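You operate a simulated robot arm through the tools that you are given. There is no shell and no other tool. Be economical: measure what you need, move in short steps, check, and stop when the job is done.

The job below is to be done with a simulated robot arm. You get a single attempt, and the scene is never put back.

## Task
Press the failed block's insert again and run the gauge over it.
Fine: it sits in the gauge; draw the gauge slide back first; in the press: slide fully in, start, wait for the green lamp, slide out; the knob is already set, leave it; back in the gauge run the gauge slide over it and back; the gauge lamp ends green.

Only the result counts: the job must be done as asked and must still hold three seconds after the hand-in. Knocking over, shifting, dropping, spilling or breaking anything else fails it.

## Robot
A 7-joint arm with a two-finger parallel gripper, fixed in place. Base frame: the origin is at the foot of the arm, x ahead of it, y to its left, z up; the work surface is at about z = 0. Lengths are in cm, angles in degrees, forces in N, time in s.
With the tool pointing down near the work surface it reaches from about 22 to 58 cm from the base axis. Its first joint turns from -66.0 to 66.0 degrees. Payload 2.5 kg.
The tool frame sits at the grasp point between the pads (the TCP): z along the fingers, y along the line on which they close. The tips reach 2.3 cm beyond it. The gripper opens to 9.4 cm. The fingers are 3.8 cm wide and 1 cm thick; the gripper's body (5.4 by 9.6 cm) begins 3.9 cm behind the TCP.
Orientation is told as [roll, pitch, yaw] about the base's x, y, z axes, in that order, counted from this pose: with the fingers straight down and closing along the base's y, the tool's x points along the base's -x, its y along +y and its z along -z.

## Interface
- The arm moves only by the tool jog_arm. Its argument "steps" is a list of rows, each a list of 6 numbers: the shift along the tool's x, y, z in cm, then the turn, a rotation vector about the tool's x, y, z in degrees. In form: [[tx, ty, tz, ax, ay, az], ...]. A call has 1 to 8 rows; each row shifts and turns the commanded pose from where the row before left it, along the tool's axes as they then stand. "claw" is the closure in counts, from 0 (fully open) to 255 (shut), set as the call begins (left out, the last holds). Rows are played at 5 a second. More than 5 cm and 8.6 degrees between two rows, or a gripper value outside its range, and nothing of the call is played. Where a pose cannot be reached the arm comes as near as it can. A force on the tool above 70 N (or 10 N above the force at the start of the call, whichever is more), or a blocked arm, ends the call early, and 0.2 s more pass. The fingers move at their own pace (about 10.8 cm/s each) and stop on an object; they squeeze with about 22 N. The grip force told is the motor's: it shows also when the fingers shut on nothing. Time passes only in rows, and 0.2 s behind the last, so rows that do not move let the fingers close. The reply holds the time, the measured pose of the TCP, the force on the tool along the base axes, the opening and the grip force, in the units named above and with some noise, and new pictures: "pictures" is both (left out), scene, wrist or none.
- Cameras (640 x 400 px; columns grow to the right, rows downward): "scene" is fixed at [6.12, -39.17, 54.88]; the picture's right is [1.00, 0.10, 0.00], its down [0.05, -0.55, -0.83] and it looks along [-0.08, 0.83, -0.55] (base axes); focal length 233 px, centre (320, 200). "wrist" rides on the gripper at [8.6, 1.6, -7.4] in the tool frame; the picture's right is [-0.18, 0.98, 0.00], its down [-0.58, -0.11, -0.81] and it looks along [-0.79, -0.15, 0.59] (tool axes); focal length 243 px, centre (320, 200). There is no depth. A picture from a camera that has moved, and an enlarged one, comes with that camera's place and axes in the base frame and with its lens.
- close_up(camera, box): a new picture of the part [left, top, right, bottom] of that camera's present view, enlarged. No time passes.
- hand_in(): hands the job in; it is judged then, once.

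Work in short steps. Places have to be worked out from the pictures, the camera data and where the tool is seen: move nearer, look again, correct. Check each grasp and each placing, and mend what went wrong. You have 120 turns and 170 pictures in all, those below and enlarged ones among them. Open the gripper and draw the arm clear of the work before you hand the job in, unless the task says otherwise; then end with one line.

The tools are called after "Emit:" as a command line: name --pt "numbers of a row" for each row, then --argument value for the rest, lists and objects as JSON in quotes. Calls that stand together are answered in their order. jog_arm: Moves the arm, as the interface text tells. Its arguments: {"type":"object","properties":{"steps":{"type":"array","items":{"type":"array","items":{"type":"number"}}},"claw":{"type":"number"},"pictures":{"type":"string","enum":["both","scene","wrist","none"]}},"required":["steps"]} The other tools are called the same way: close_up (camera, box) takes an enlarged picture of a part of a camera's view; hand_in () hands the job in.

At the start:

```text
time_s: 0.0
tcp_pos: [28.19, 20.74, 37.9]
tcp_rot: [0.0, 0.0, 0.1]
contact_force: [0.3, 0.3, 0.0]
finger_gap: 9.42
gripper_force: 0.0
```

scene: 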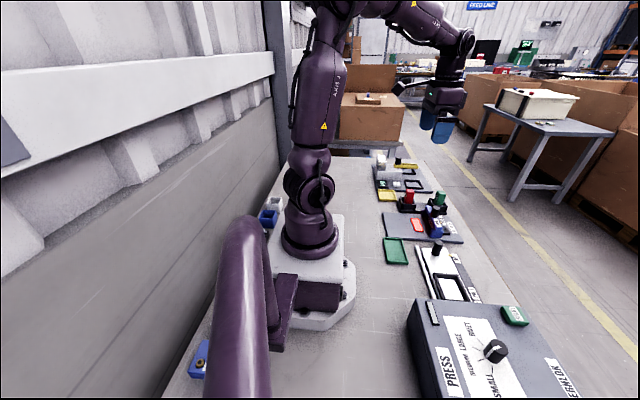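
wrist: 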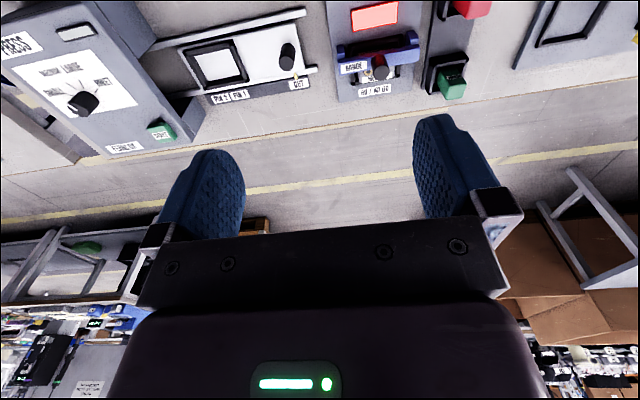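

The scene shows a press (front), its slide, a gauge with lamp, and other stations. I take enlarged pictures first to identify parts.

Emit:
close_up --camera "scene" --box '[360, 140, 520, 240]'

Emit:
close_up --camera "scene" --box '[370, 220, 610, 400]'

Emit:
close_up --camera "wrist" --box '[0, 0, 320, 200]'

Emit:
close_up --camera "wrist" --box '[300, 0, 620, 150]'

```text
4.00 times, centred on (440, 190) of scene
camera zoom: at [6.12, -39.17, 54.88], right [1.0, 0.1, 0.0], down [0.05, -0.55, -0.83], along [-0.08, 0.83, -0.55], focal length 932 px, centre (-160, 240)
```

zoom: 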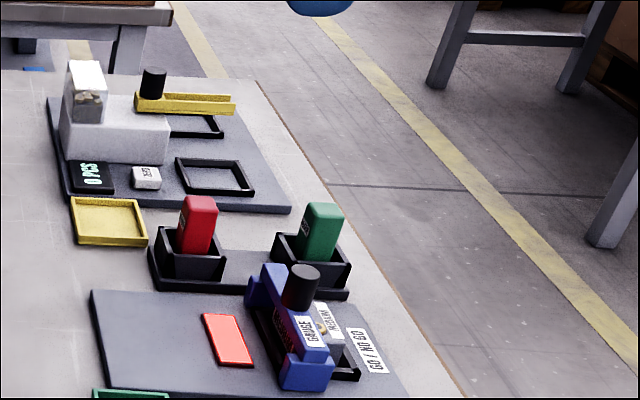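

```text
2.22 times, centred on (490, 310) of scene
camera zoom: at [6.12, -39.17, 54.88], right [1.0, 0.1, 0.0], down [0.05, -0.55, -0.83], along [-0.08, 0.83, -0.55], focal length 518 px, centre (-58, -44)
```

zoom: 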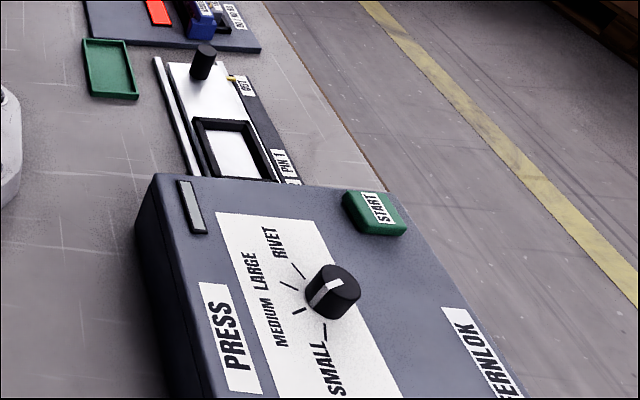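

```text
2.00 times, centred on (160, 100) of wrist
camera zoom: at [19.49, 22.41, 45.35], right [0.18, 0.98, 0.0], down [0.58, -0.11, 0.81], along [0.79, -0.15, -0.59], focal length 485 px, centre (640, 400)
```

zoom: 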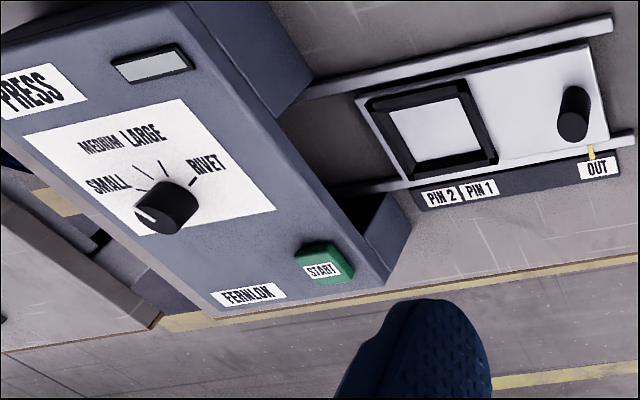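

```text
2.00 times, centred on (460, 75) of wrist
camera zoom: at [19.49, 22.41, 45.35], right [0.18, 0.98, 0.0], down [0.58, -0.11, 0.81], along [0.79, -0.15, -0.59], focal length 485 px, centre (40, 450)
```

zoom: 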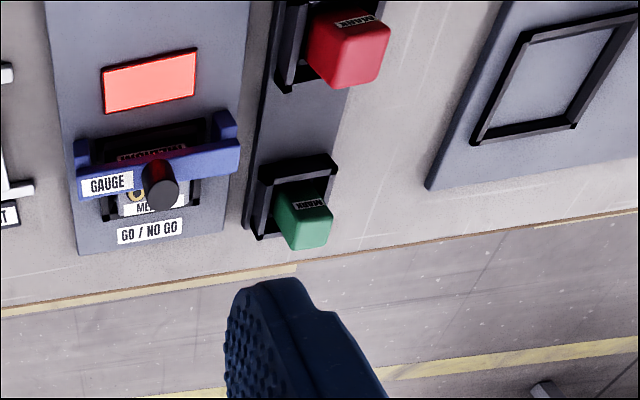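

The gauge knob is at about (38, 28, 8.5) and the press slide knob at about (35.5, 14.4, 5). I move closer to view the gauge.

Emit:
jog_arm --pt "0 3 4 0 0 0" --pt "1 3 3.5 0 0 0" --pt "1 1 4 0 0 0" --pt "0 0 0 0 0 0"

Emit:
close_up --camera "wrist" --box '[160, 0, 480, 200]'

```text
time_s: 1.0
tcp_pos: [26.33, 27.75, 26.45]
tcp_rot: [0.0, 0.0, 0.0]
contact_force: [0.0, 0.5, 0.1]
finger_gap: 9.41
gripper_force: 0.1
camera wrist: at [17.49, 29.35, 33.88], right [0.18, 0.98, 0.0], down [0.58, -0.11, 0.81], along [0.79, -0.15, -0.59], focal length 243 px, centre (320, 200)
```

scene: 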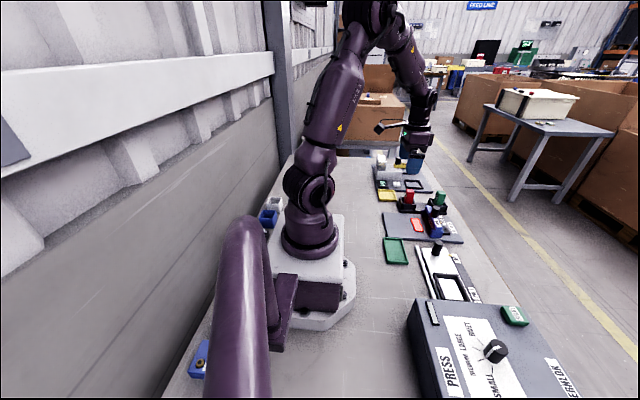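
wrist: 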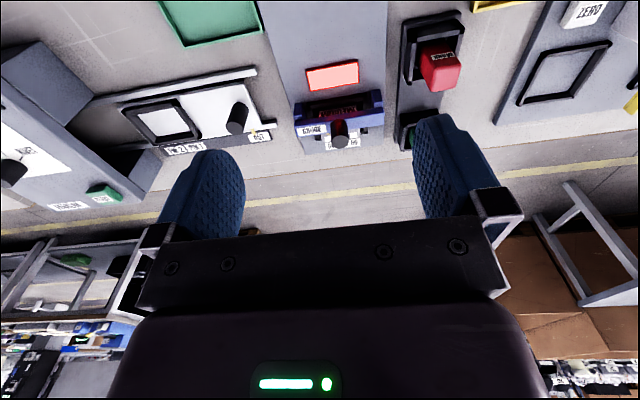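

```text
2.00 times, centred on (320, 100) of wrist
camera zoom: at [17.49, 29.35, 33.88], right [0.18, 0.98, 0.0], down [0.58, -0.11, 0.81], along [0.79, -0.15, -0.59], focal length 485 px, centre (320, 400)
```

zoom: 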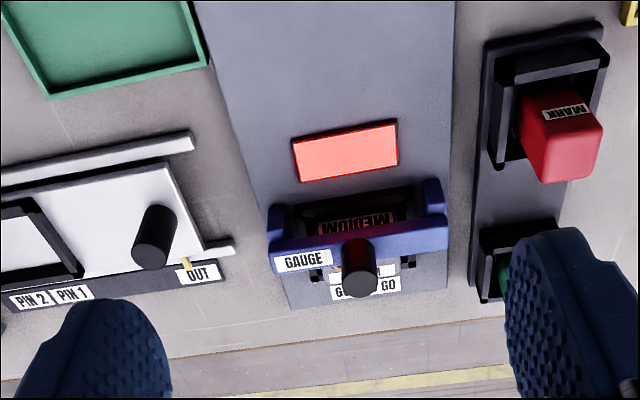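

I enlarge the gauge in the scene view to see the slide track direction.

Emit:
close_up --camera "scene" --box '[405, 185, 469, 249]'

Emit:
close_up --camera "wrist" --box '[280, 50, 400, 160]'

```text
6.25 times, centred on (437, 217) of scene
camera zoom: at [6.12, -39.16, 54.88], right [1.0, 0.1, 0.0], down [0.05, -0.55, -0.83], along [-0.08, 0.83, -0.55], focal length 1456 px, centre (-411, 94)
```

zoom: 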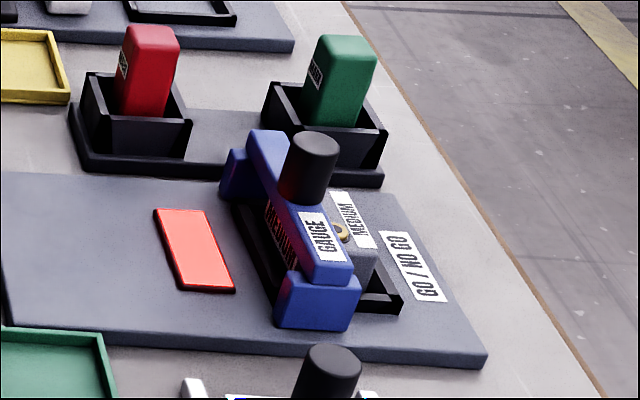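

```text
3.64 times, centred on (340, 105) of wrist
camera zoom: at [17.49, 29.35, 33.88], right [0.18, 0.98, 0.0], down [0.58, -0.11, 0.81], along [0.79, -0.15, -0.59], focal length 882 px, centre (247, 546)
```

zoom: 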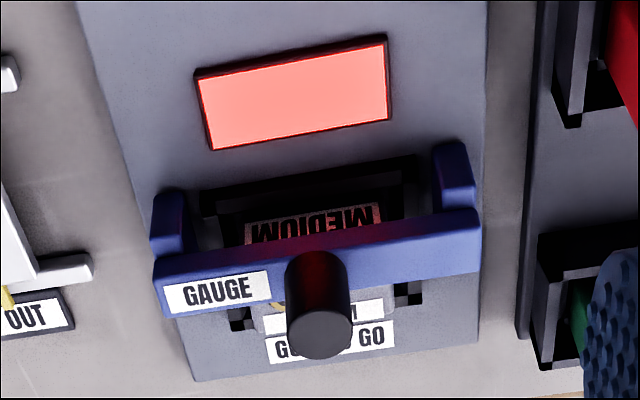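

The bridge spans the block along y and slides along x, most likely toward the robot. Its knob top is at about (38.5, 28, 9.4), so I move above it.

Emit:
jog_arm --pt "-4 0 3 0 0 0" --pt "-4 0.2 3 0 0 0" --pt "-4 0 3 0 0 0" --pt "0 0 2 0 0 0" --pt "0 0 0 0 0 0"

```text
time_s: 2.2
tcp_pos: [38.3, 27.92, 15.3]
tcp_rot: [0.0, 0.0, 0.0]
contact_force: [-0.9, -0.4, -0.7]
finger_gap: 9.42
gripper_force: 0.1
camera wrist: at [29.53, 29.61, 22.81], right [0.18, 0.98, 0.0], down [0.58, -0.11, 0.81], along [0.79, -0.15, -0.59], focal length 243 px, centre (320, 200)
```

scene: 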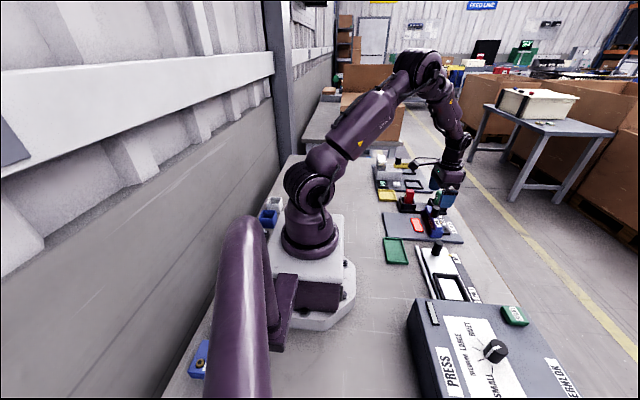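
wrist: 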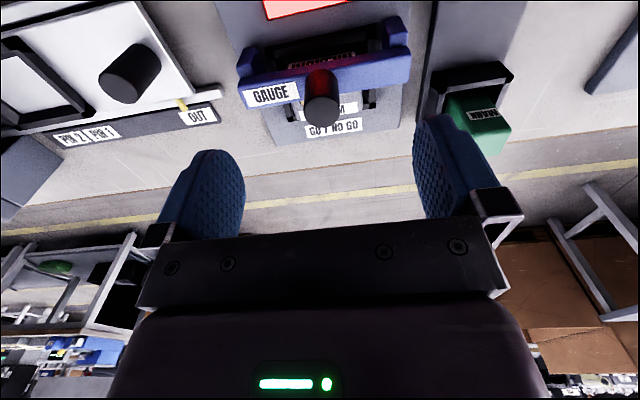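

The knob is confirmed at about (38.4, 28.05). I descend with the gripper half closed to z≈9, then close on it.

Emit:
jog_arm --pt "0 0.1 3 0 0 0" --pt "0 0 2 0 0 0" --pt "0 0 1.2 0 0 0" --pt "0 0 0 0 0 0" --claw 110

Emit:
jog_arm --pt "0 0 0 0 0 0" --pt "0 0 0 0 0 0" --pt "0 0 0 0 0 0" --claw 255

```text
time_s: 3.2
tcp_pos: [38.16, 28.11, 9.11]
tcp_rot: [0.0, 0.0, -0.1]
contact_force: [-0.5, -0.2, 0.1]
finger_gap: 5.35
gripper_force: 0.0
camera wrist: at [29.48, 29.75, 16.64], right [0.18, 0.98, 0.0], down [0.58, -0.11, 0.81], along [0.79, -0.15, -0.59], focal length 243 px, centre (320, 200)
```

scene: 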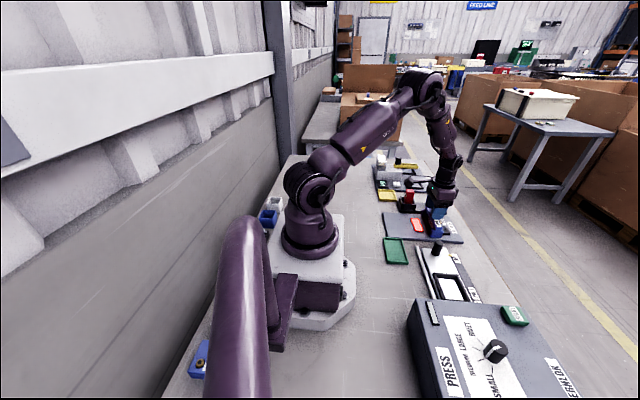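
wrist: 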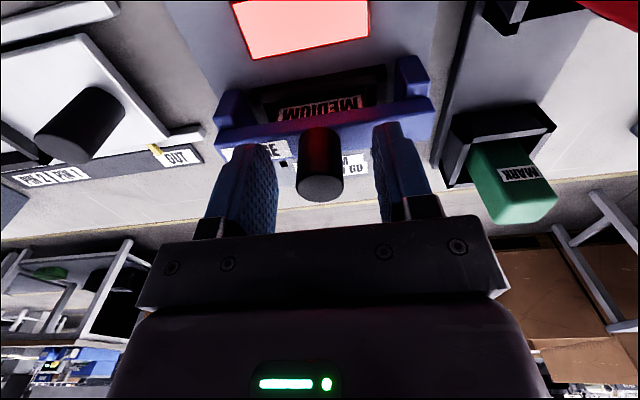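

```text
time_s: 4.0
tcp_pos: [38.29, 27.9, 9.19]
tcp_rot: [0.0, 0.0, -0.2]
contact_force: [-0.1, -8.3, 1.4]
finger_gap: 2.37
gripper_force: 44.7
camera wrist: at [29.51, 29.67, 16.64], right [0.19, 0.98, 0.0], down [0.58, -0.11, 0.81], along [0.79, -0.15, -0.59], focal length 243 px, centre (320, 200)
```

scene: 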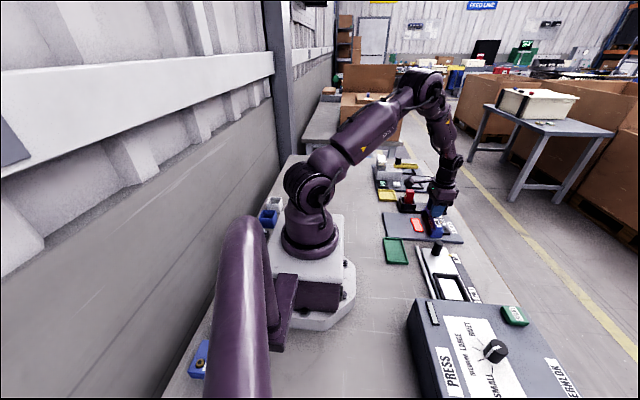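
wrist: 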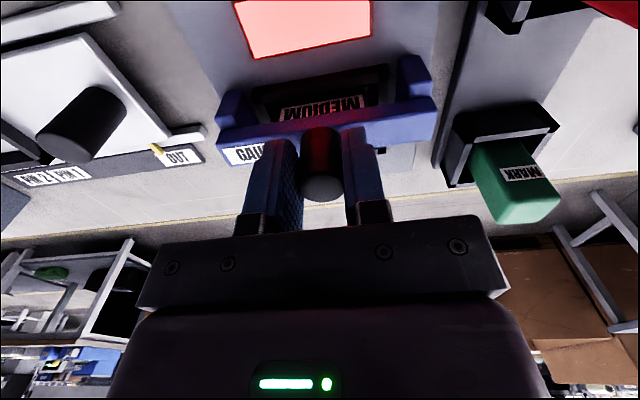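

The knob is gripped (gap 2.37). I pull the slide toward the robot in small steps and watch the force.

Emit:
jog_arm --pt "0.5 -0.15 0 0 0 0" --pt "0.5 0 0 0 0 0" --pt "0.5 0 0 0 0 0" --pt "0.5 0 0 0 0 0" --pt "0 0 0 0 0 0" --pictures "wrist"

```text
time_s: 5.2
tcp_pos: [36.21, 27.93, 9.13]
tcp_rot: [0.2, 0.0, 0.0]
contact_force: [-0.3, 5.6, -2.3]
finger_gap: 2.36
gripper_force: 45.3
camera wrist: at [27.41, 29.64, 16.65], right [0.18, 0.98, 0.0], down [0.58, -0.11, 0.81], along [0.79, -0.15, -0.59], focal length 243 px, centre (320, 200)
```

wrist: 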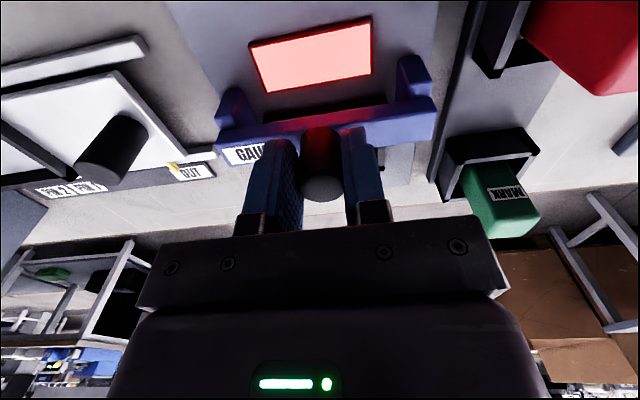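

It slides freely toward −x. I keep pulling until the end stop.

Emit:
jog_arm --pt "0.8 0 0 0 0 0" --pt "0.8 0 0 0 0 0" --pt "0.8 0 0 0 0 0" --pt "0.8 0 0 0 0 0" --pt "0.8 0 0 0 0 0" --pt "0.8 0 0 0 0 0" --pt "0 0 0 0 0 0" --pictures "wrist"

```text
time_s: 6.8
tcp_pos: [31.47, 28.07, 9.19]
tcp_rot: [0.1, -0.1, -0.1]
contact_force: [0.6, 11.7, -4.0]
finger_gap: 2.35
gripper_force: 44.0
camera wrist: at [22.71, 29.65, 16.64], right [0.18, 0.98, 0.0], down [0.58, -0.11, 0.81], along [0.79, -0.15, -0.59], focal length 243 px, centre (320, 200)
```

wrist: 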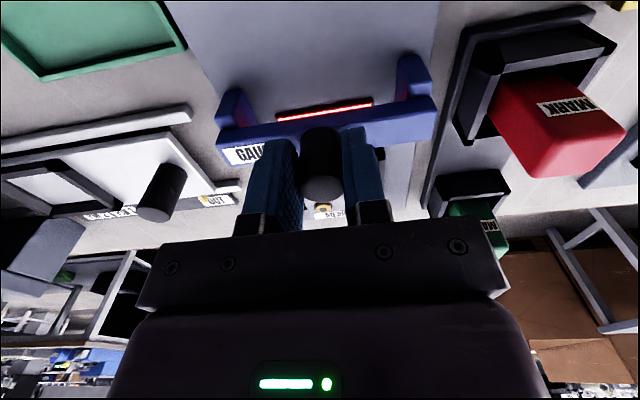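

The slide moved 6.8 cm with a slight y drift in its track. I continue with a small y correction until it stops.

Emit:
jog_arm --pt "0.6 0.25 0 0 0 0" --pt "0.6 0 0 0 0 0" --pt "0.6 0 0 0 0 0" --pt "0 0 0 0 0 0"

```text
time_s: 7.8
tcp_pos: [29.74, 28.08, 9.05]
tcp_rot: [-0.2, 0.0, -0.2]
contact_force: [0.3, -20.1, 13.3]
finger_gap: 2.37
gripper_force: 45.2
camera wrist: at [21.04, 29.72, 16.64], right [0.19, 0.98, 0.0], down [0.58, -0.11, 0.81], along [0.79, -0.15, -0.59], focal length 243 px, centre (320, 200)
```

scene: 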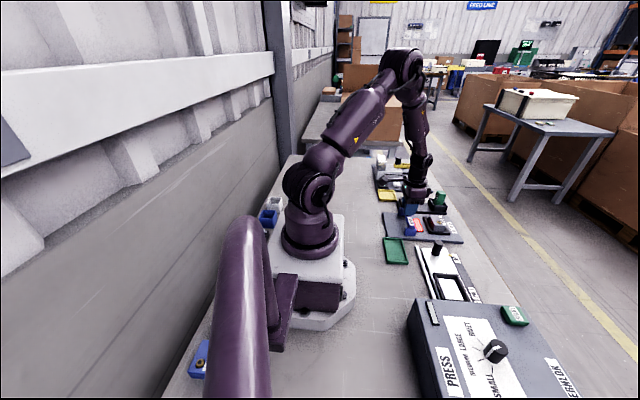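
wrist: 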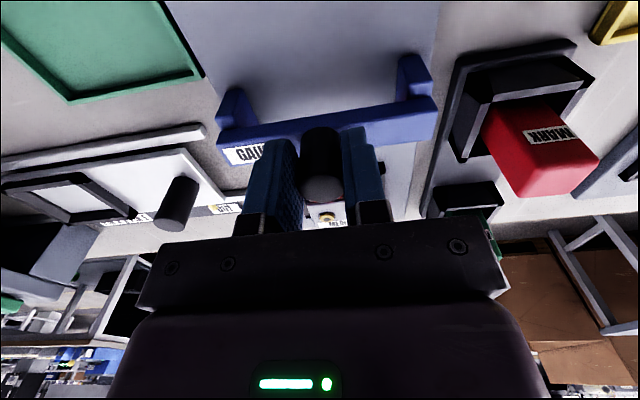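

No end stop yet. I correct y a little and go on pulling, to give clearance for the camera later.

Emit:
jog_arm --pt "0.4 -0.15 0 0 0 0" --pt "0.5 0 0 0 0 0" --pt "0.5 0 0 0 0 0" --pt "0.5 0 0 0 0 0" --pt "0 0 0 0 0 0" --pictures "none"

```text
time_s: 9.0
tcp_pos: [27.75, 27.9, 9.09]
tcp_rot: [0.0, 0.0, 0.0]
contact_force: [-1.2, -16.7, 30.6]
finger_gap: 2.35
gripper_force: 45.4
```

The slide is 10.5 cm back, far enough. I release and rise to look at the block.

Emit:
jog_arm --pt "0 0 0 0 0 0" --pt "0 0 0 0 0 0" --pt "0 0 -3 0 0 0" --pt "0 0 -4 0 0 0" --pt "0 0 -4 0 0 0" --pt "0 0 0 0 0 0" --claw 110

Emit:
close_up --camera "wrist" --box '[240, 40, 420, 160]'

Emit:
close_up --camera "scene" --box '[405, 185, 469, 249]'

```text
time_s: 10.4
tcp_pos: [27.61, 27.84, 20.09]
tcp_rot: [0.0, 0.1, 0.0]
contact_force: [0.4, 1.6, 0.3]
finger_gap: 5.35
gripper_force: 0.0
camera wrist: at [18.96, 29.57, 27.67], right [0.18, 0.98, 0.0], down [0.58, -0.11, 0.81], along [0.79, -0.15, -0.59], focal length 243 px, centre (320, 200)
```

scene: 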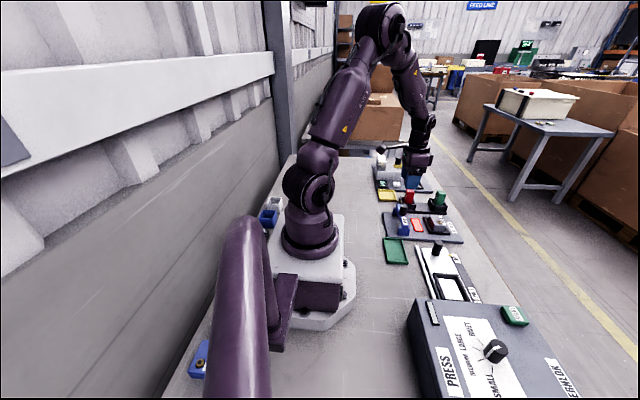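
wrist: 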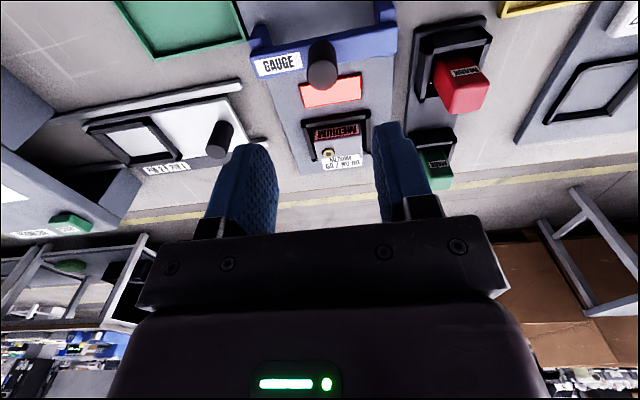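

```text
3.33 times, centred on (330, 100) of wrist
camera zoom: at [18.96, 29.57, 27.67], right [0.18, 0.98, 0.0], down [0.58, -0.11, 0.81], along [0.79, -0.15, -0.59], focal length 809 px, centre (287, 533)
```

zoom: 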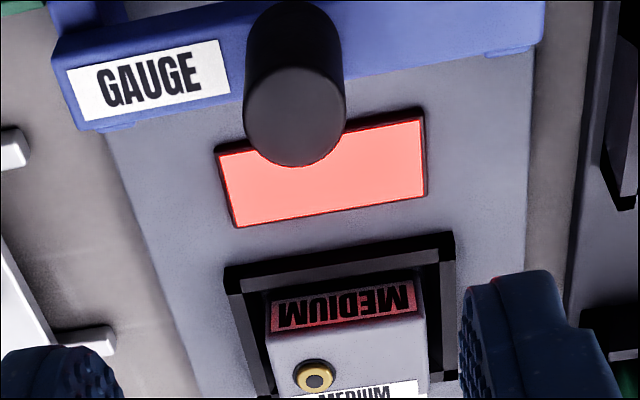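

```text
6.25 times, centred on (437, 217) of scene
camera zoom: at [6.12, -39.17, 54.88], right [1.0, 0.1, 0.0], down [0.05, -0.55, -0.83], along [-0.08, 0.83, -0.55], focal length 1456 px, centre (-411, 94)
```

zoom: 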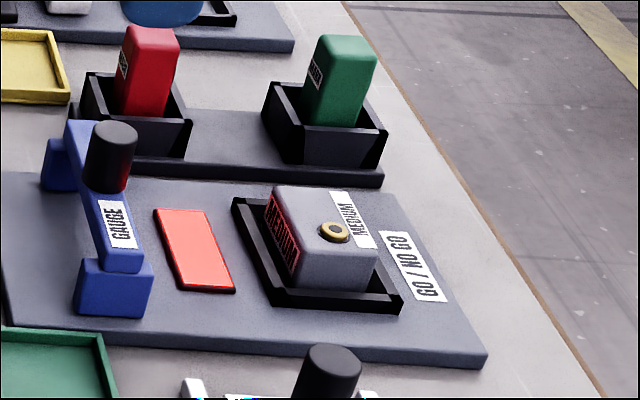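

The block (MEDIUM, insert toward −y) is centred at about (39.7, 28.0), with its top at z≈5. Before gripping it I look at the press slide pocket from nearby.

Emit:
jog_arm --pt "0 -4.5 0 0 0 0" --pt "0 -4.5 0 0 0 0" --pt "0 -4.5 0 0 0 0" --pt "0 -2 0 0 0 0" --pt "0 0 0 0 0 0" --pictures "wrist"

Emit:
close_up --camera "wrist" --box '[180, 0, 420, 150]'

Emit:
close_up --camera "scene" --box '[410, 235, 530, 325]'

```text
time_s: 11.6
tcp_pos: [27.64, 12.3, 20.09]
tcp_rot: [0.0, 0.0, -0.1]
contact_force: [-0.5, -0.1, -0.6]
finger_gap: 5.33
gripper_force: 0.0
camera wrist: at [18.88, 14.02, 27.62], right [0.18, 0.98, 0.0], down [0.58, -0.11, 0.81], along [0.79, -0.15, -0.59], focal length 243 px, centre (320, 200)
```

wrist: 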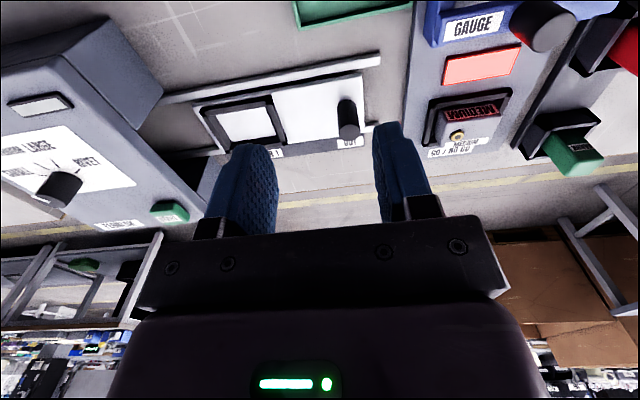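

```text
2.67 times, centred on (300, 75) of wrist
camera zoom: at [18.88, 14.02, 27.62], right [0.18, 0.98, 0.0], down [0.58, -0.11, 0.81], along [0.79, -0.15, -0.59], focal length 647 px, centre (373, 533)
```

zoom: 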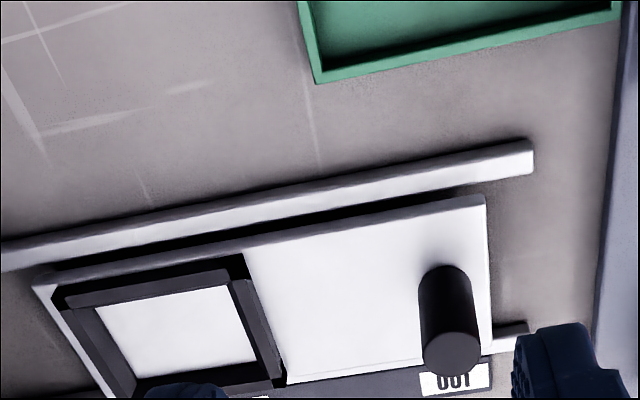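

```text
4.44 times, centred on (470, 280) of scene
camera zoom: at [6.12, -39.17, 54.88], right [1.0, 0.1, 0.0], down [0.05, -0.55, -0.83], along [-0.08, 0.83, -0.55], focal length 1036 px, centre (-347, -156)
```

zoom: 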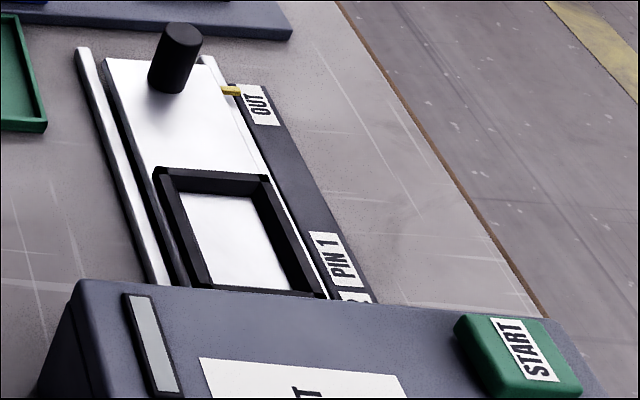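

Pocket: inner y about −1.4…5.0, x about 33.3…37.5, floor z≈2.7, centre near (35.4, 1.8). The press face is at y≈−5.5. Now I go above the block with the gripper at about 7.5 cm opening.

Emit:
jog_arm --pt "-3 4 0 0 0 0" --pt "-3 4 0 0 0 0" --pt "-3 4 0 0 0 0" --pt "-3 3.7 0 0 0 0" --pt "0 0 4 0 0 0" --pt "0 0 2 0 0 0" --pt "0 0 0 0 0 0" --claw 50

Emit:
close_up --camera "wrist" --box '[200, 0, 440, 150]'

```text
time_s: 13.2
tcp_pos: [39.8, 28.15, 14.18]
tcp_rot: [0.2, 0.0, 0.1]
contact_force: [1.0, 0.6, 0.2]
finger_gap: 7.56
gripper_force: 0.2
camera wrist: at [31.01, 29.79, 21.71], right [0.18, 0.98, 0.0], down [0.58, -0.11, 0.81], along [0.79, -0.15, -0.59], focal length 243 px, centre (320, 200)
```

scene: 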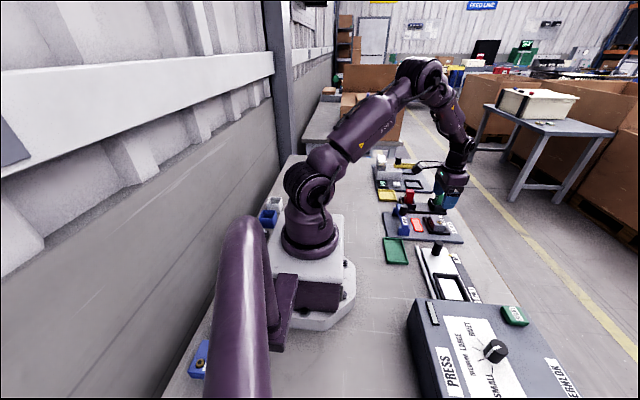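
wrist: 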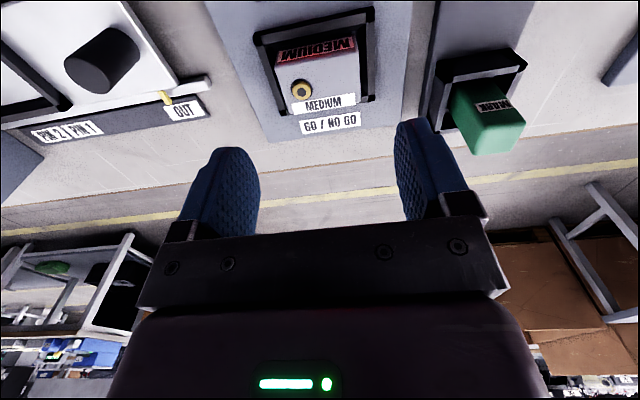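

```text
2.67 times, centred on (320, 75) of wrist
camera zoom: at [31.01, 29.79, 21.71], right [0.18, 0.98, 0.0], down [0.58, -0.11, 0.81], along [0.79, -0.15, -0.59], focal length 647 px, centre (320, 533)
```

zoom: 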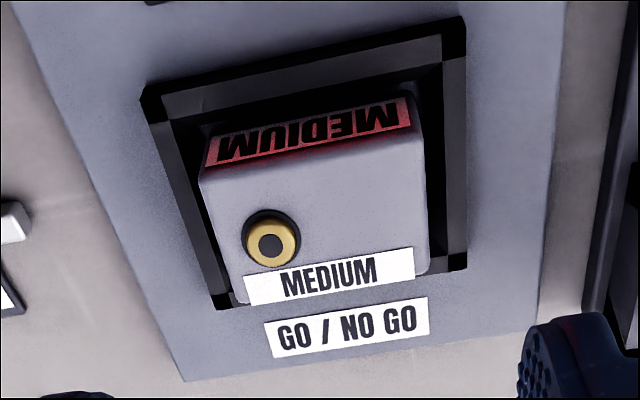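

The block centre is about (39.8, 28.15) with yaw≈0, right below the TCP. I descend to z≈4.8.

Emit:
jog_arm --pt "0 0 3 0 0 0" --pt "0 0 3 0 0 0" --pt "0 0 2 0 0 0" --pt "0 0 1.4 0 0 0" --pt "0 0 0 0 0 0" --pictures "both"

Emit:
close_up --camera "scene" --box '[405, 185, 469, 249]'

```text
time_s: 14.4
tcp_pos: [39.87, 28.13, 4.81]
tcp_rot: [-0.1, -0.1, 0.0]
contact_force: [0.9, 0.2, -0.8]
finger_gap: 7.55
gripper_force: 0.1
camera wrist: at [31.07, 29.83, 12.26], right [0.18, 0.98, 0.0], down [0.58, -0.11, 0.81], along [0.79, -0.15, -0.59], focal length 243 px, centre (320, 200)
```

scene: 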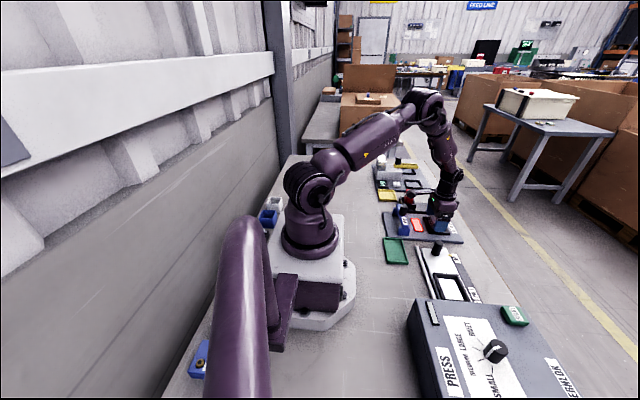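
wrist: 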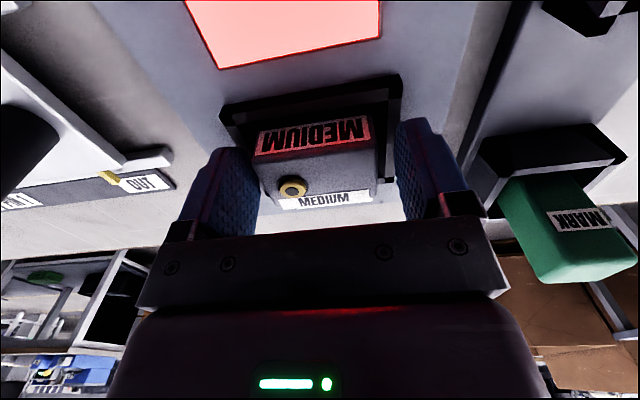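

```text
6.25 times, centred on (437, 217) of scene
camera zoom: at [6.12, -39.17, 54.88], right [1.0, 0.1, 0.0], down [0.05, -0.55, -0.83], along [-0.08, 0.83, -0.55], focal length 1456 px, centre (-411, 94)
```

zoom: 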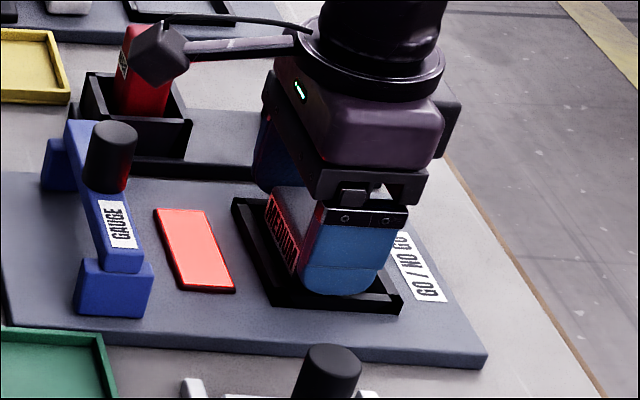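

The fingers straddle the block above the rim. I close the gripper.

Emit:
jog_arm --pt "0 0 0 0 0 0" --pt "0 0 0 0 0 0" --pt "0 0 0 0 0 0" --claw 255 --pictures "none"

Emit:
jog_arm --pt "0 0 -1 0 0 0" --pt "0 0 -2 0 0 0" --pt "0 0 -3 0 0 0" --pt "0 0 -2 0 0 0" --pt "0 0 0 0 0 0"

Emit:
close_up --camera "scene" --box '[405, 185, 469, 249]'

```text
time_s: 15.2
tcp_pos: [39.85, 28.18, 4.7]
tcp_rot: [0.0, 0.0, 0.1]
contact_force: [0.1, 0.2, 1.0]
finger_gap: 5.94
gripper_force: 21.7
```

```text
time_s: 16.4
tcp_pos: [39.61, 28.34, 12.67]
tcp_rot: [0.0, -0.1, -0.1]
contact_force: [-0.3, 0.1, -0.9]
finger_gap: 5.95
gripper_force: 21.9
camera wrist: at [30.9, 29.91, 20.15], right [0.18, 0.98, 0.0], down [0.58, -0.11, 0.81], along [0.79, -0.15, -0.59], focal length 243 px, centre (320, 200)
```

scene: 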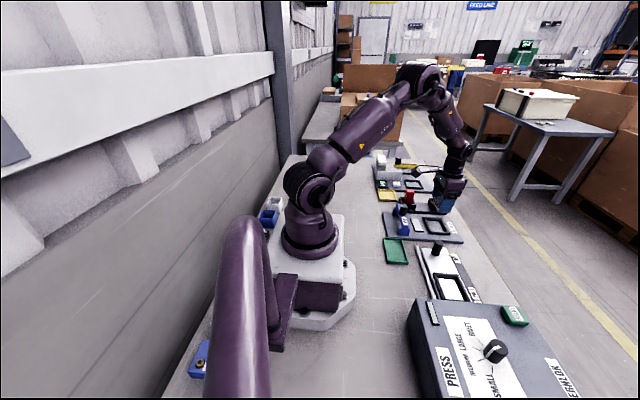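
wrist: 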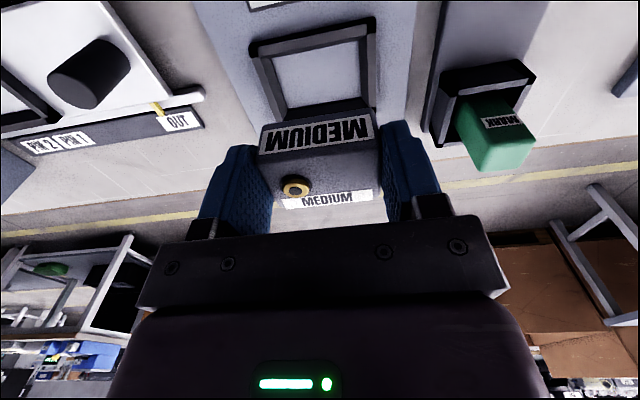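

```text
6.25 times, centred on (437, 217) of scene
camera zoom: at [6.12, -39.17, 54.88], right [1.0, 0.1, 0.0], down [0.05, -0.55, -0.83], along [-0.08, 0.83, -0.55], focal length 1456 px, centre (-411, 94)
```

zoom: 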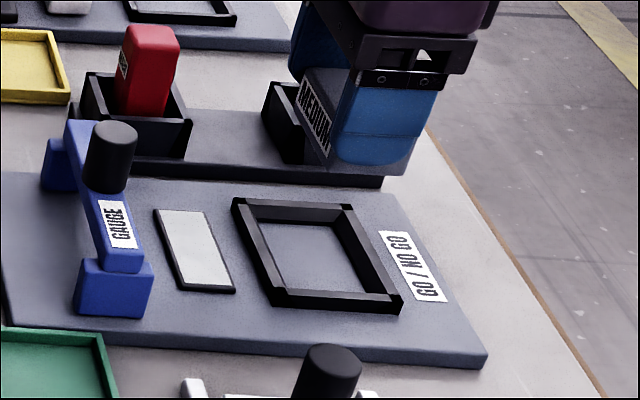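

The block is held and the gauge lamp went out. I take a close-up of the empty gauge pocket as a reference (block seat known: 39.85, 28.18), to compare with the press pocket later.

Emit:
close_up --camera "wrist" --box '[220, 0, 420, 125]'

Emit:
jog_arm --pt "0 0 -3 0 0 0" --pt "1 -4.8 -1 0 0 0" --pt "1 -4.8 0 0 0 0" --pt "1 -4.8 0 0 0 0" --pt "1 -4.8 0 0 0 0" --pt "0.3 -4.8 0 0 0 0" --pt "0 -2.4 0 0 0 0" --pt "0 0 0 0 0 0"

Emit:
close_up --camera "wrist" --box '[220, 0, 420, 125]'

```text
3.20 times, centred on (320, 62) of wrist
camera zoom: at [30.9, 29.91, 20.15], right [0.18, 0.98, 0.0], down [0.58, -0.11, 0.81], along [0.79, -0.15, -0.59], focal length 776 px, centre (320, 640)
```

zoom: 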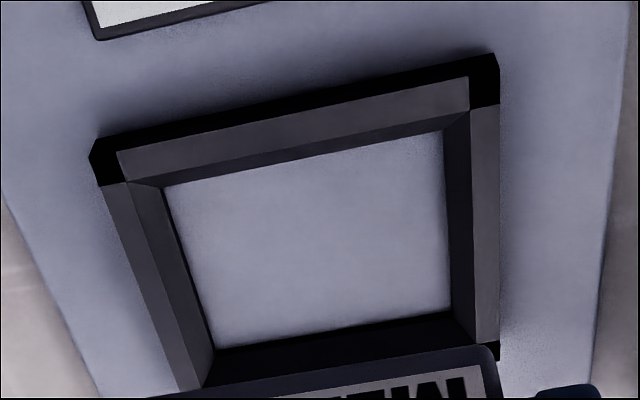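

```text
time_s: 18.2
tcp_pos: [35.37, 1.56, 16.83]
tcp_rot: [0.0, 0.0, -0.1]
contact_force: [0.7, -0.1, -0.3]
finger_gap: 5.92
gripper_force: 22.1
camera wrist: at [26.66, 3.34, 24.27], right [0.18, 0.98, 0.0], down [0.58, -0.11, 0.81], along [0.79, -0.15, -0.59], focal length 243 px, centre (320, 200)
```

scene: 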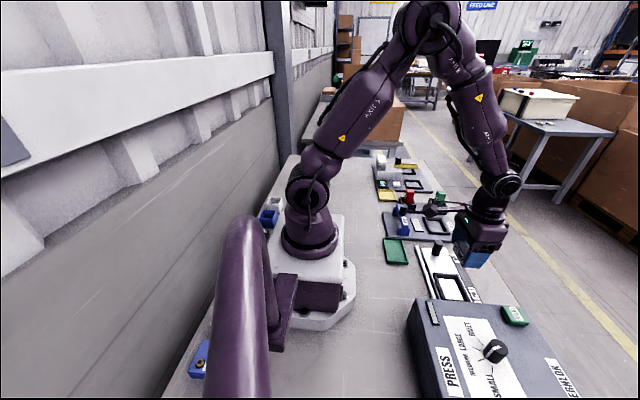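
wrist: 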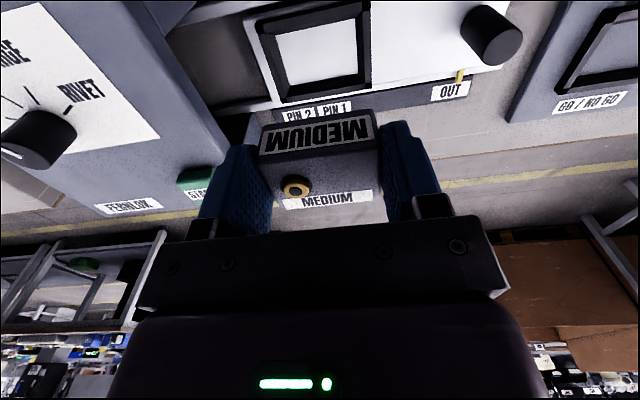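

```text
3.20 times, centred on (320, 62) of wrist
camera zoom: at [26.66, 3.34, 24.27], right [0.18, 0.98, 0.0], down [0.58, -0.11, 0.81], along [0.79, -0.15, -0.59], focal length 776 px, centre (320, 640)
```

zoom: 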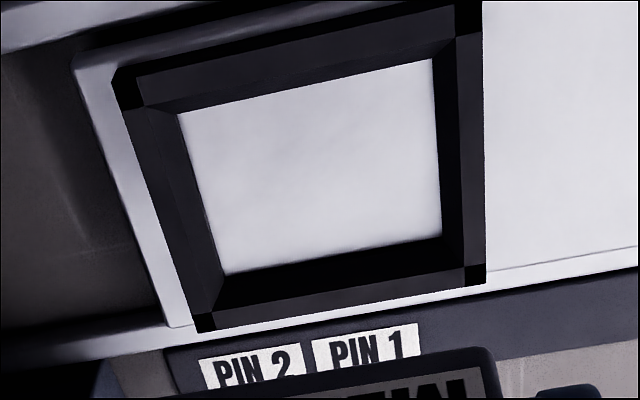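

The pocket matches the gauge's in shape, about 0.9 cm higher. I lower so the view corresponds to the gauge reference (8 cm above seat) and compare pixel positions directly.

Emit:
jog_arm --pt "0.1 0.1 1.6 0 0 0" --pt "0 0 1.5 0 0 0" --pt "0 0 0 0 0 0" --pt "0 0 0 0 0 0" --pictures "none"

Emit:
close_up --camera "wrist" --box '[220, 0, 420, 125]'

```text
time_s: 19.2
tcp_pos: [35.23, 1.73, 13.63]
tcp_rot: [0.0, -0.1, 0.1]
contact_force: [0.6, -0.3, -1.0]
finger_gap: 5.95
gripper_force: 22.0
```

```text
3.20 times, centred on (320, 62) of wrist
camera zoom: at [26.54, 3.45, 21.19], right [0.18, 0.98, 0.0], down [0.58, -0.11, 0.81], along [0.79, -0.15, -0.59], focal length 776 px, centre (320, 640)
```

zoom: 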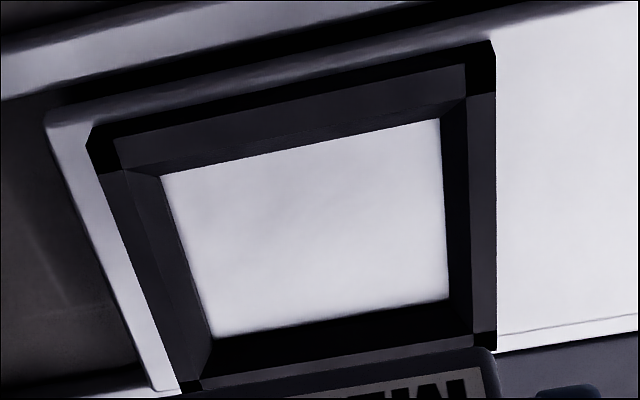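

The pocket matches the reference except 12 px (≈0.27 cm) toward −x, and y agrees. I shift −0.27 in x and descend most of the way.

Emit:
jog_arm --pt "0.27 0 2 0 0 0" --pt "0 0 2 0 0 0" --pt "0 0 1.6 0 0 0" --pt "0 0 0 0 0 0"

Emit:
close_up --camera "scene" --box '[410, 235, 530, 325]'

```text
time_s: 20.2
tcp_pos: [34.96, 1.88, 8.07]
tcp_rot: [0.1, 0.1, 0.0]
contact_force: [-0.3, 0.1, -1.1]
finger_gap: 5.94
gripper_force: 22.4
camera wrist: at [26.23, 3.5, 15.59], right [0.18, 0.98, 0.0], down [0.58, -0.11, 0.81], along [0.79, -0.15, -0.59], focal length 243 px, centre (320, 200)
```

scene: 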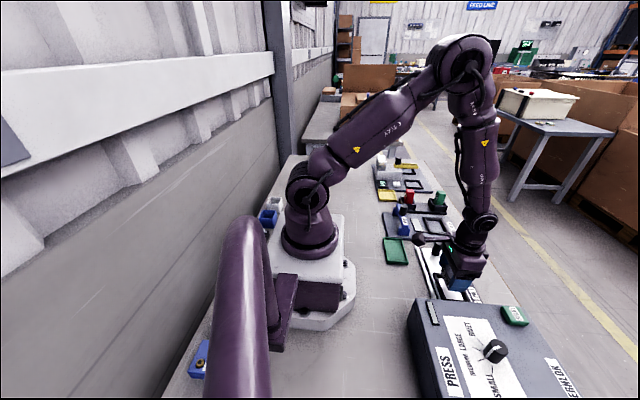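
wrist: 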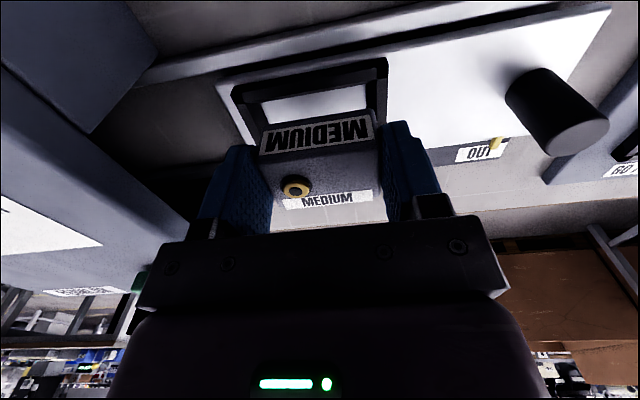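

```text
4.44 times, centred on (470, 280) of scene
camera zoom: at [6.12, -39.17, 54.88], right [1.0, 0.1, 0.0], down [0.05, -0.55, -0.83], along [-0.08, 0.83, -0.55], focal length 1036 px, centre (-347, -156)
```

zoom: 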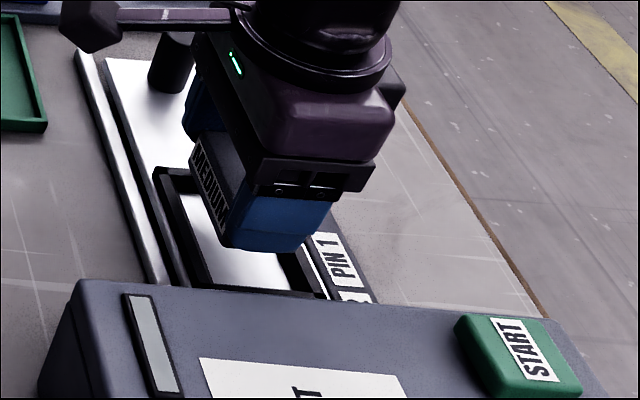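

The block is aligned over the pocket. I descend slowly and watch the vertical force.

Emit:
jog_arm --pt "0 0 0.8 0 0 0" --pt "0 0 0.6 0 0 0" --pt "0 0 0.4 0 0 0" --pt "0 0 0.3 0 0 0" --pt "0 0 0 0 0 0" --pictures "wrist"

```text
time_s: 21.4
tcp_pos: [35.13, 1.88, 5.99]
tcp_rot: [0.0, -0.1, -0.1]
contact_force: [-1.1, -3.0, 2.4]
finger_gap: 5.91
gripper_force: 22.0
camera wrist: at [26.34, 3.5, 13.52], right [0.19, 0.98, 0.0], down [0.58, -0.11, 0.81], along [0.79, -0.15, -0.59], focal length 243 px, centre (320, 200)
```

wrist: 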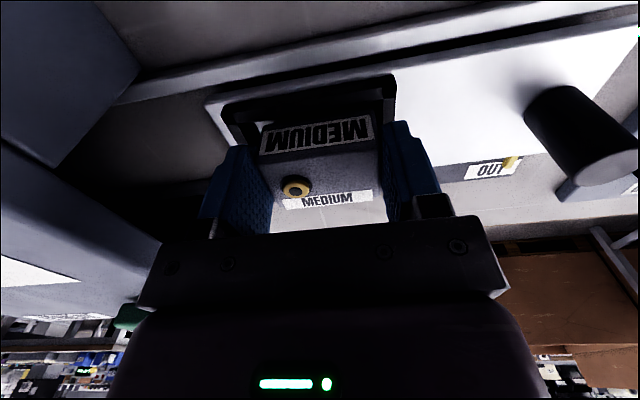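

Light contact appears in y (−3 N), so I nudge −0.08 in y and keep lowering in small steps.

Emit:
jog_arm --pt "0 -0.08 0.15 0 0 0" --pt "0 0 0.15 0 0 0" --pt "0 0 0.15 0 0 0" --pt "0 0 0 0 0 0" --pictures "none"

```text
time_s: 22.4
tcp_pos: [35.05, 1.69, 5.62]
tcp_rot: [-0.1, 0.0, -0.1]
contact_force: [-6.4, -12.2, 20.8]
finger_gap: 5.92
gripper_force: 22.1
```

Fz is 21 N with the TCP at 5.6, which is consistent with seating. I release and rise to look.

Emit:
jog_arm --pt "0 0 0 0 0 0" --pt "0 0 0 0 0 0" --pt "0 0 -2 0 0 0" --pt "0 0 -3 0 0 0" --pt "2 0 -4 0 0 0" --pt "2 0 0 0 0 0" --pt "0 0 0 0 0 0" --claw 60

Emit:
close_up --camera "wrist" --box '[180, 0, 420, 150]'

Emit:
close_up --camera "scene" --box '[410, 235, 530, 325]'

```text
time_s: 24.0
tcp_pos: [30.94, 1.87, 14.45]
tcp_rot: [0.1, 0.0, 0.0]
contact_force: [-1.3, -0.1, -0.2]
finger_gap: 7.18
gripper_force: 0.1
camera wrist: at [22.25, 3.44, 21.96], right [0.18, 0.98, 0.0], down [0.58, -0.11, 0.81], along [0.79, -0.15, -0.59], focal length 243 px, centre (320, 200)
```

scene: 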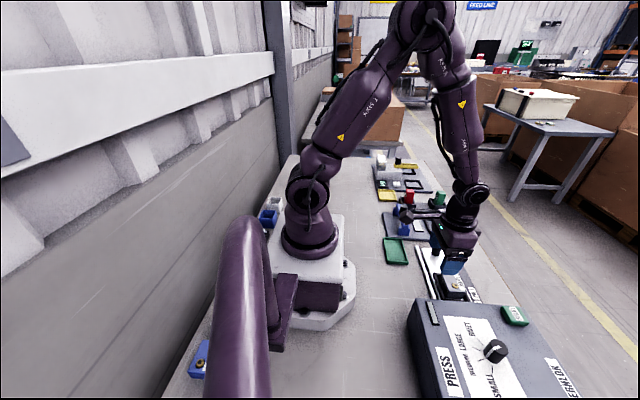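
wrist: 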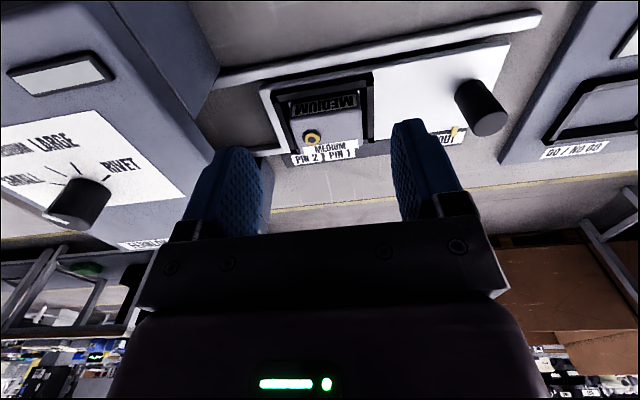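

```text
2.67 times, centred on (300, 75) of wrist
camera zoom: at [22.25, 3.44, 21.96], right [0.18, 0.98, 0.0], down [0.58, -0.11, 0.81], along [0.79, -0.15, -0.59], focal length 647 px, centre (373, 533)
```

zoom: 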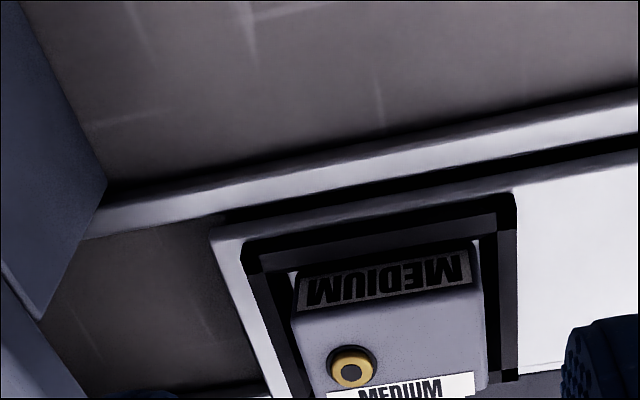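

```text
4.44 times, centred on (470, 280) of scene
camera zoom: at [6.12, -39.17, 54.88], right [1.0, 0.1, 0.0], down [0.05, -0.55, -0.83], along [-0.08, 0.83, -0.55], focal length 1036 px, centre (-347, -156)
```

zoom: 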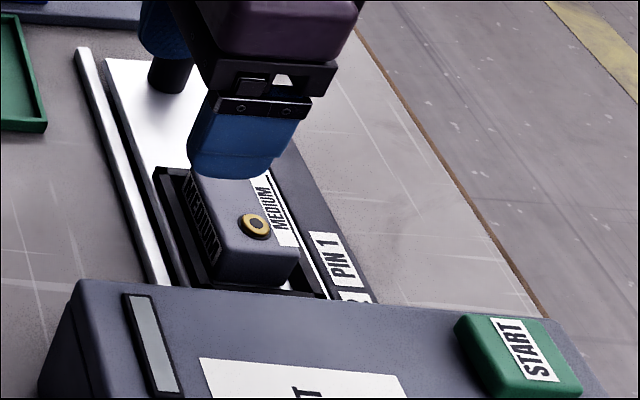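

It looks seated, but I compare it with the gauge reference image from the equivalent viewpoint (TCP 35.0, 1.88, 15.1).

Emit:
jog_arm --pt "-2 0 -0.6 0 0 0" --pt "-2 0 0 0 0 0" --pt "0 0 0 0 0 0" --pictures "none"

Emit:
close_up --camera "wrist" --box '[200, 0, 440, 150]'

```text
time_s: 24.8
tcp_pos: [35.09, 1.74, 15.18]
tcp_rot: [0.1, 0.0, -0.1]
contact_force: [0.0, 0.7, -0.2]
finger_gap: 7.19
gripper_force: 0.1
```

```text
2.67 times, centred on (320, 75) of wrist
camera zoom: at [26.25, 3.41, 22.64], right [0.18, 0.98, 0.0], down [0.58, -0.11, 0.81], along [0.79, -0.15, -0.59], focal length 647 px, centre (320, 533)
```

zoom: 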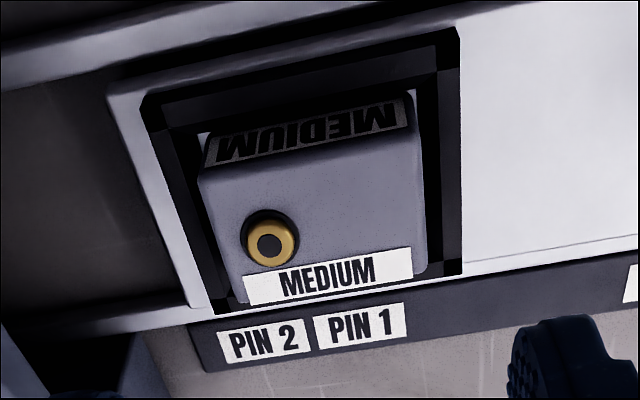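

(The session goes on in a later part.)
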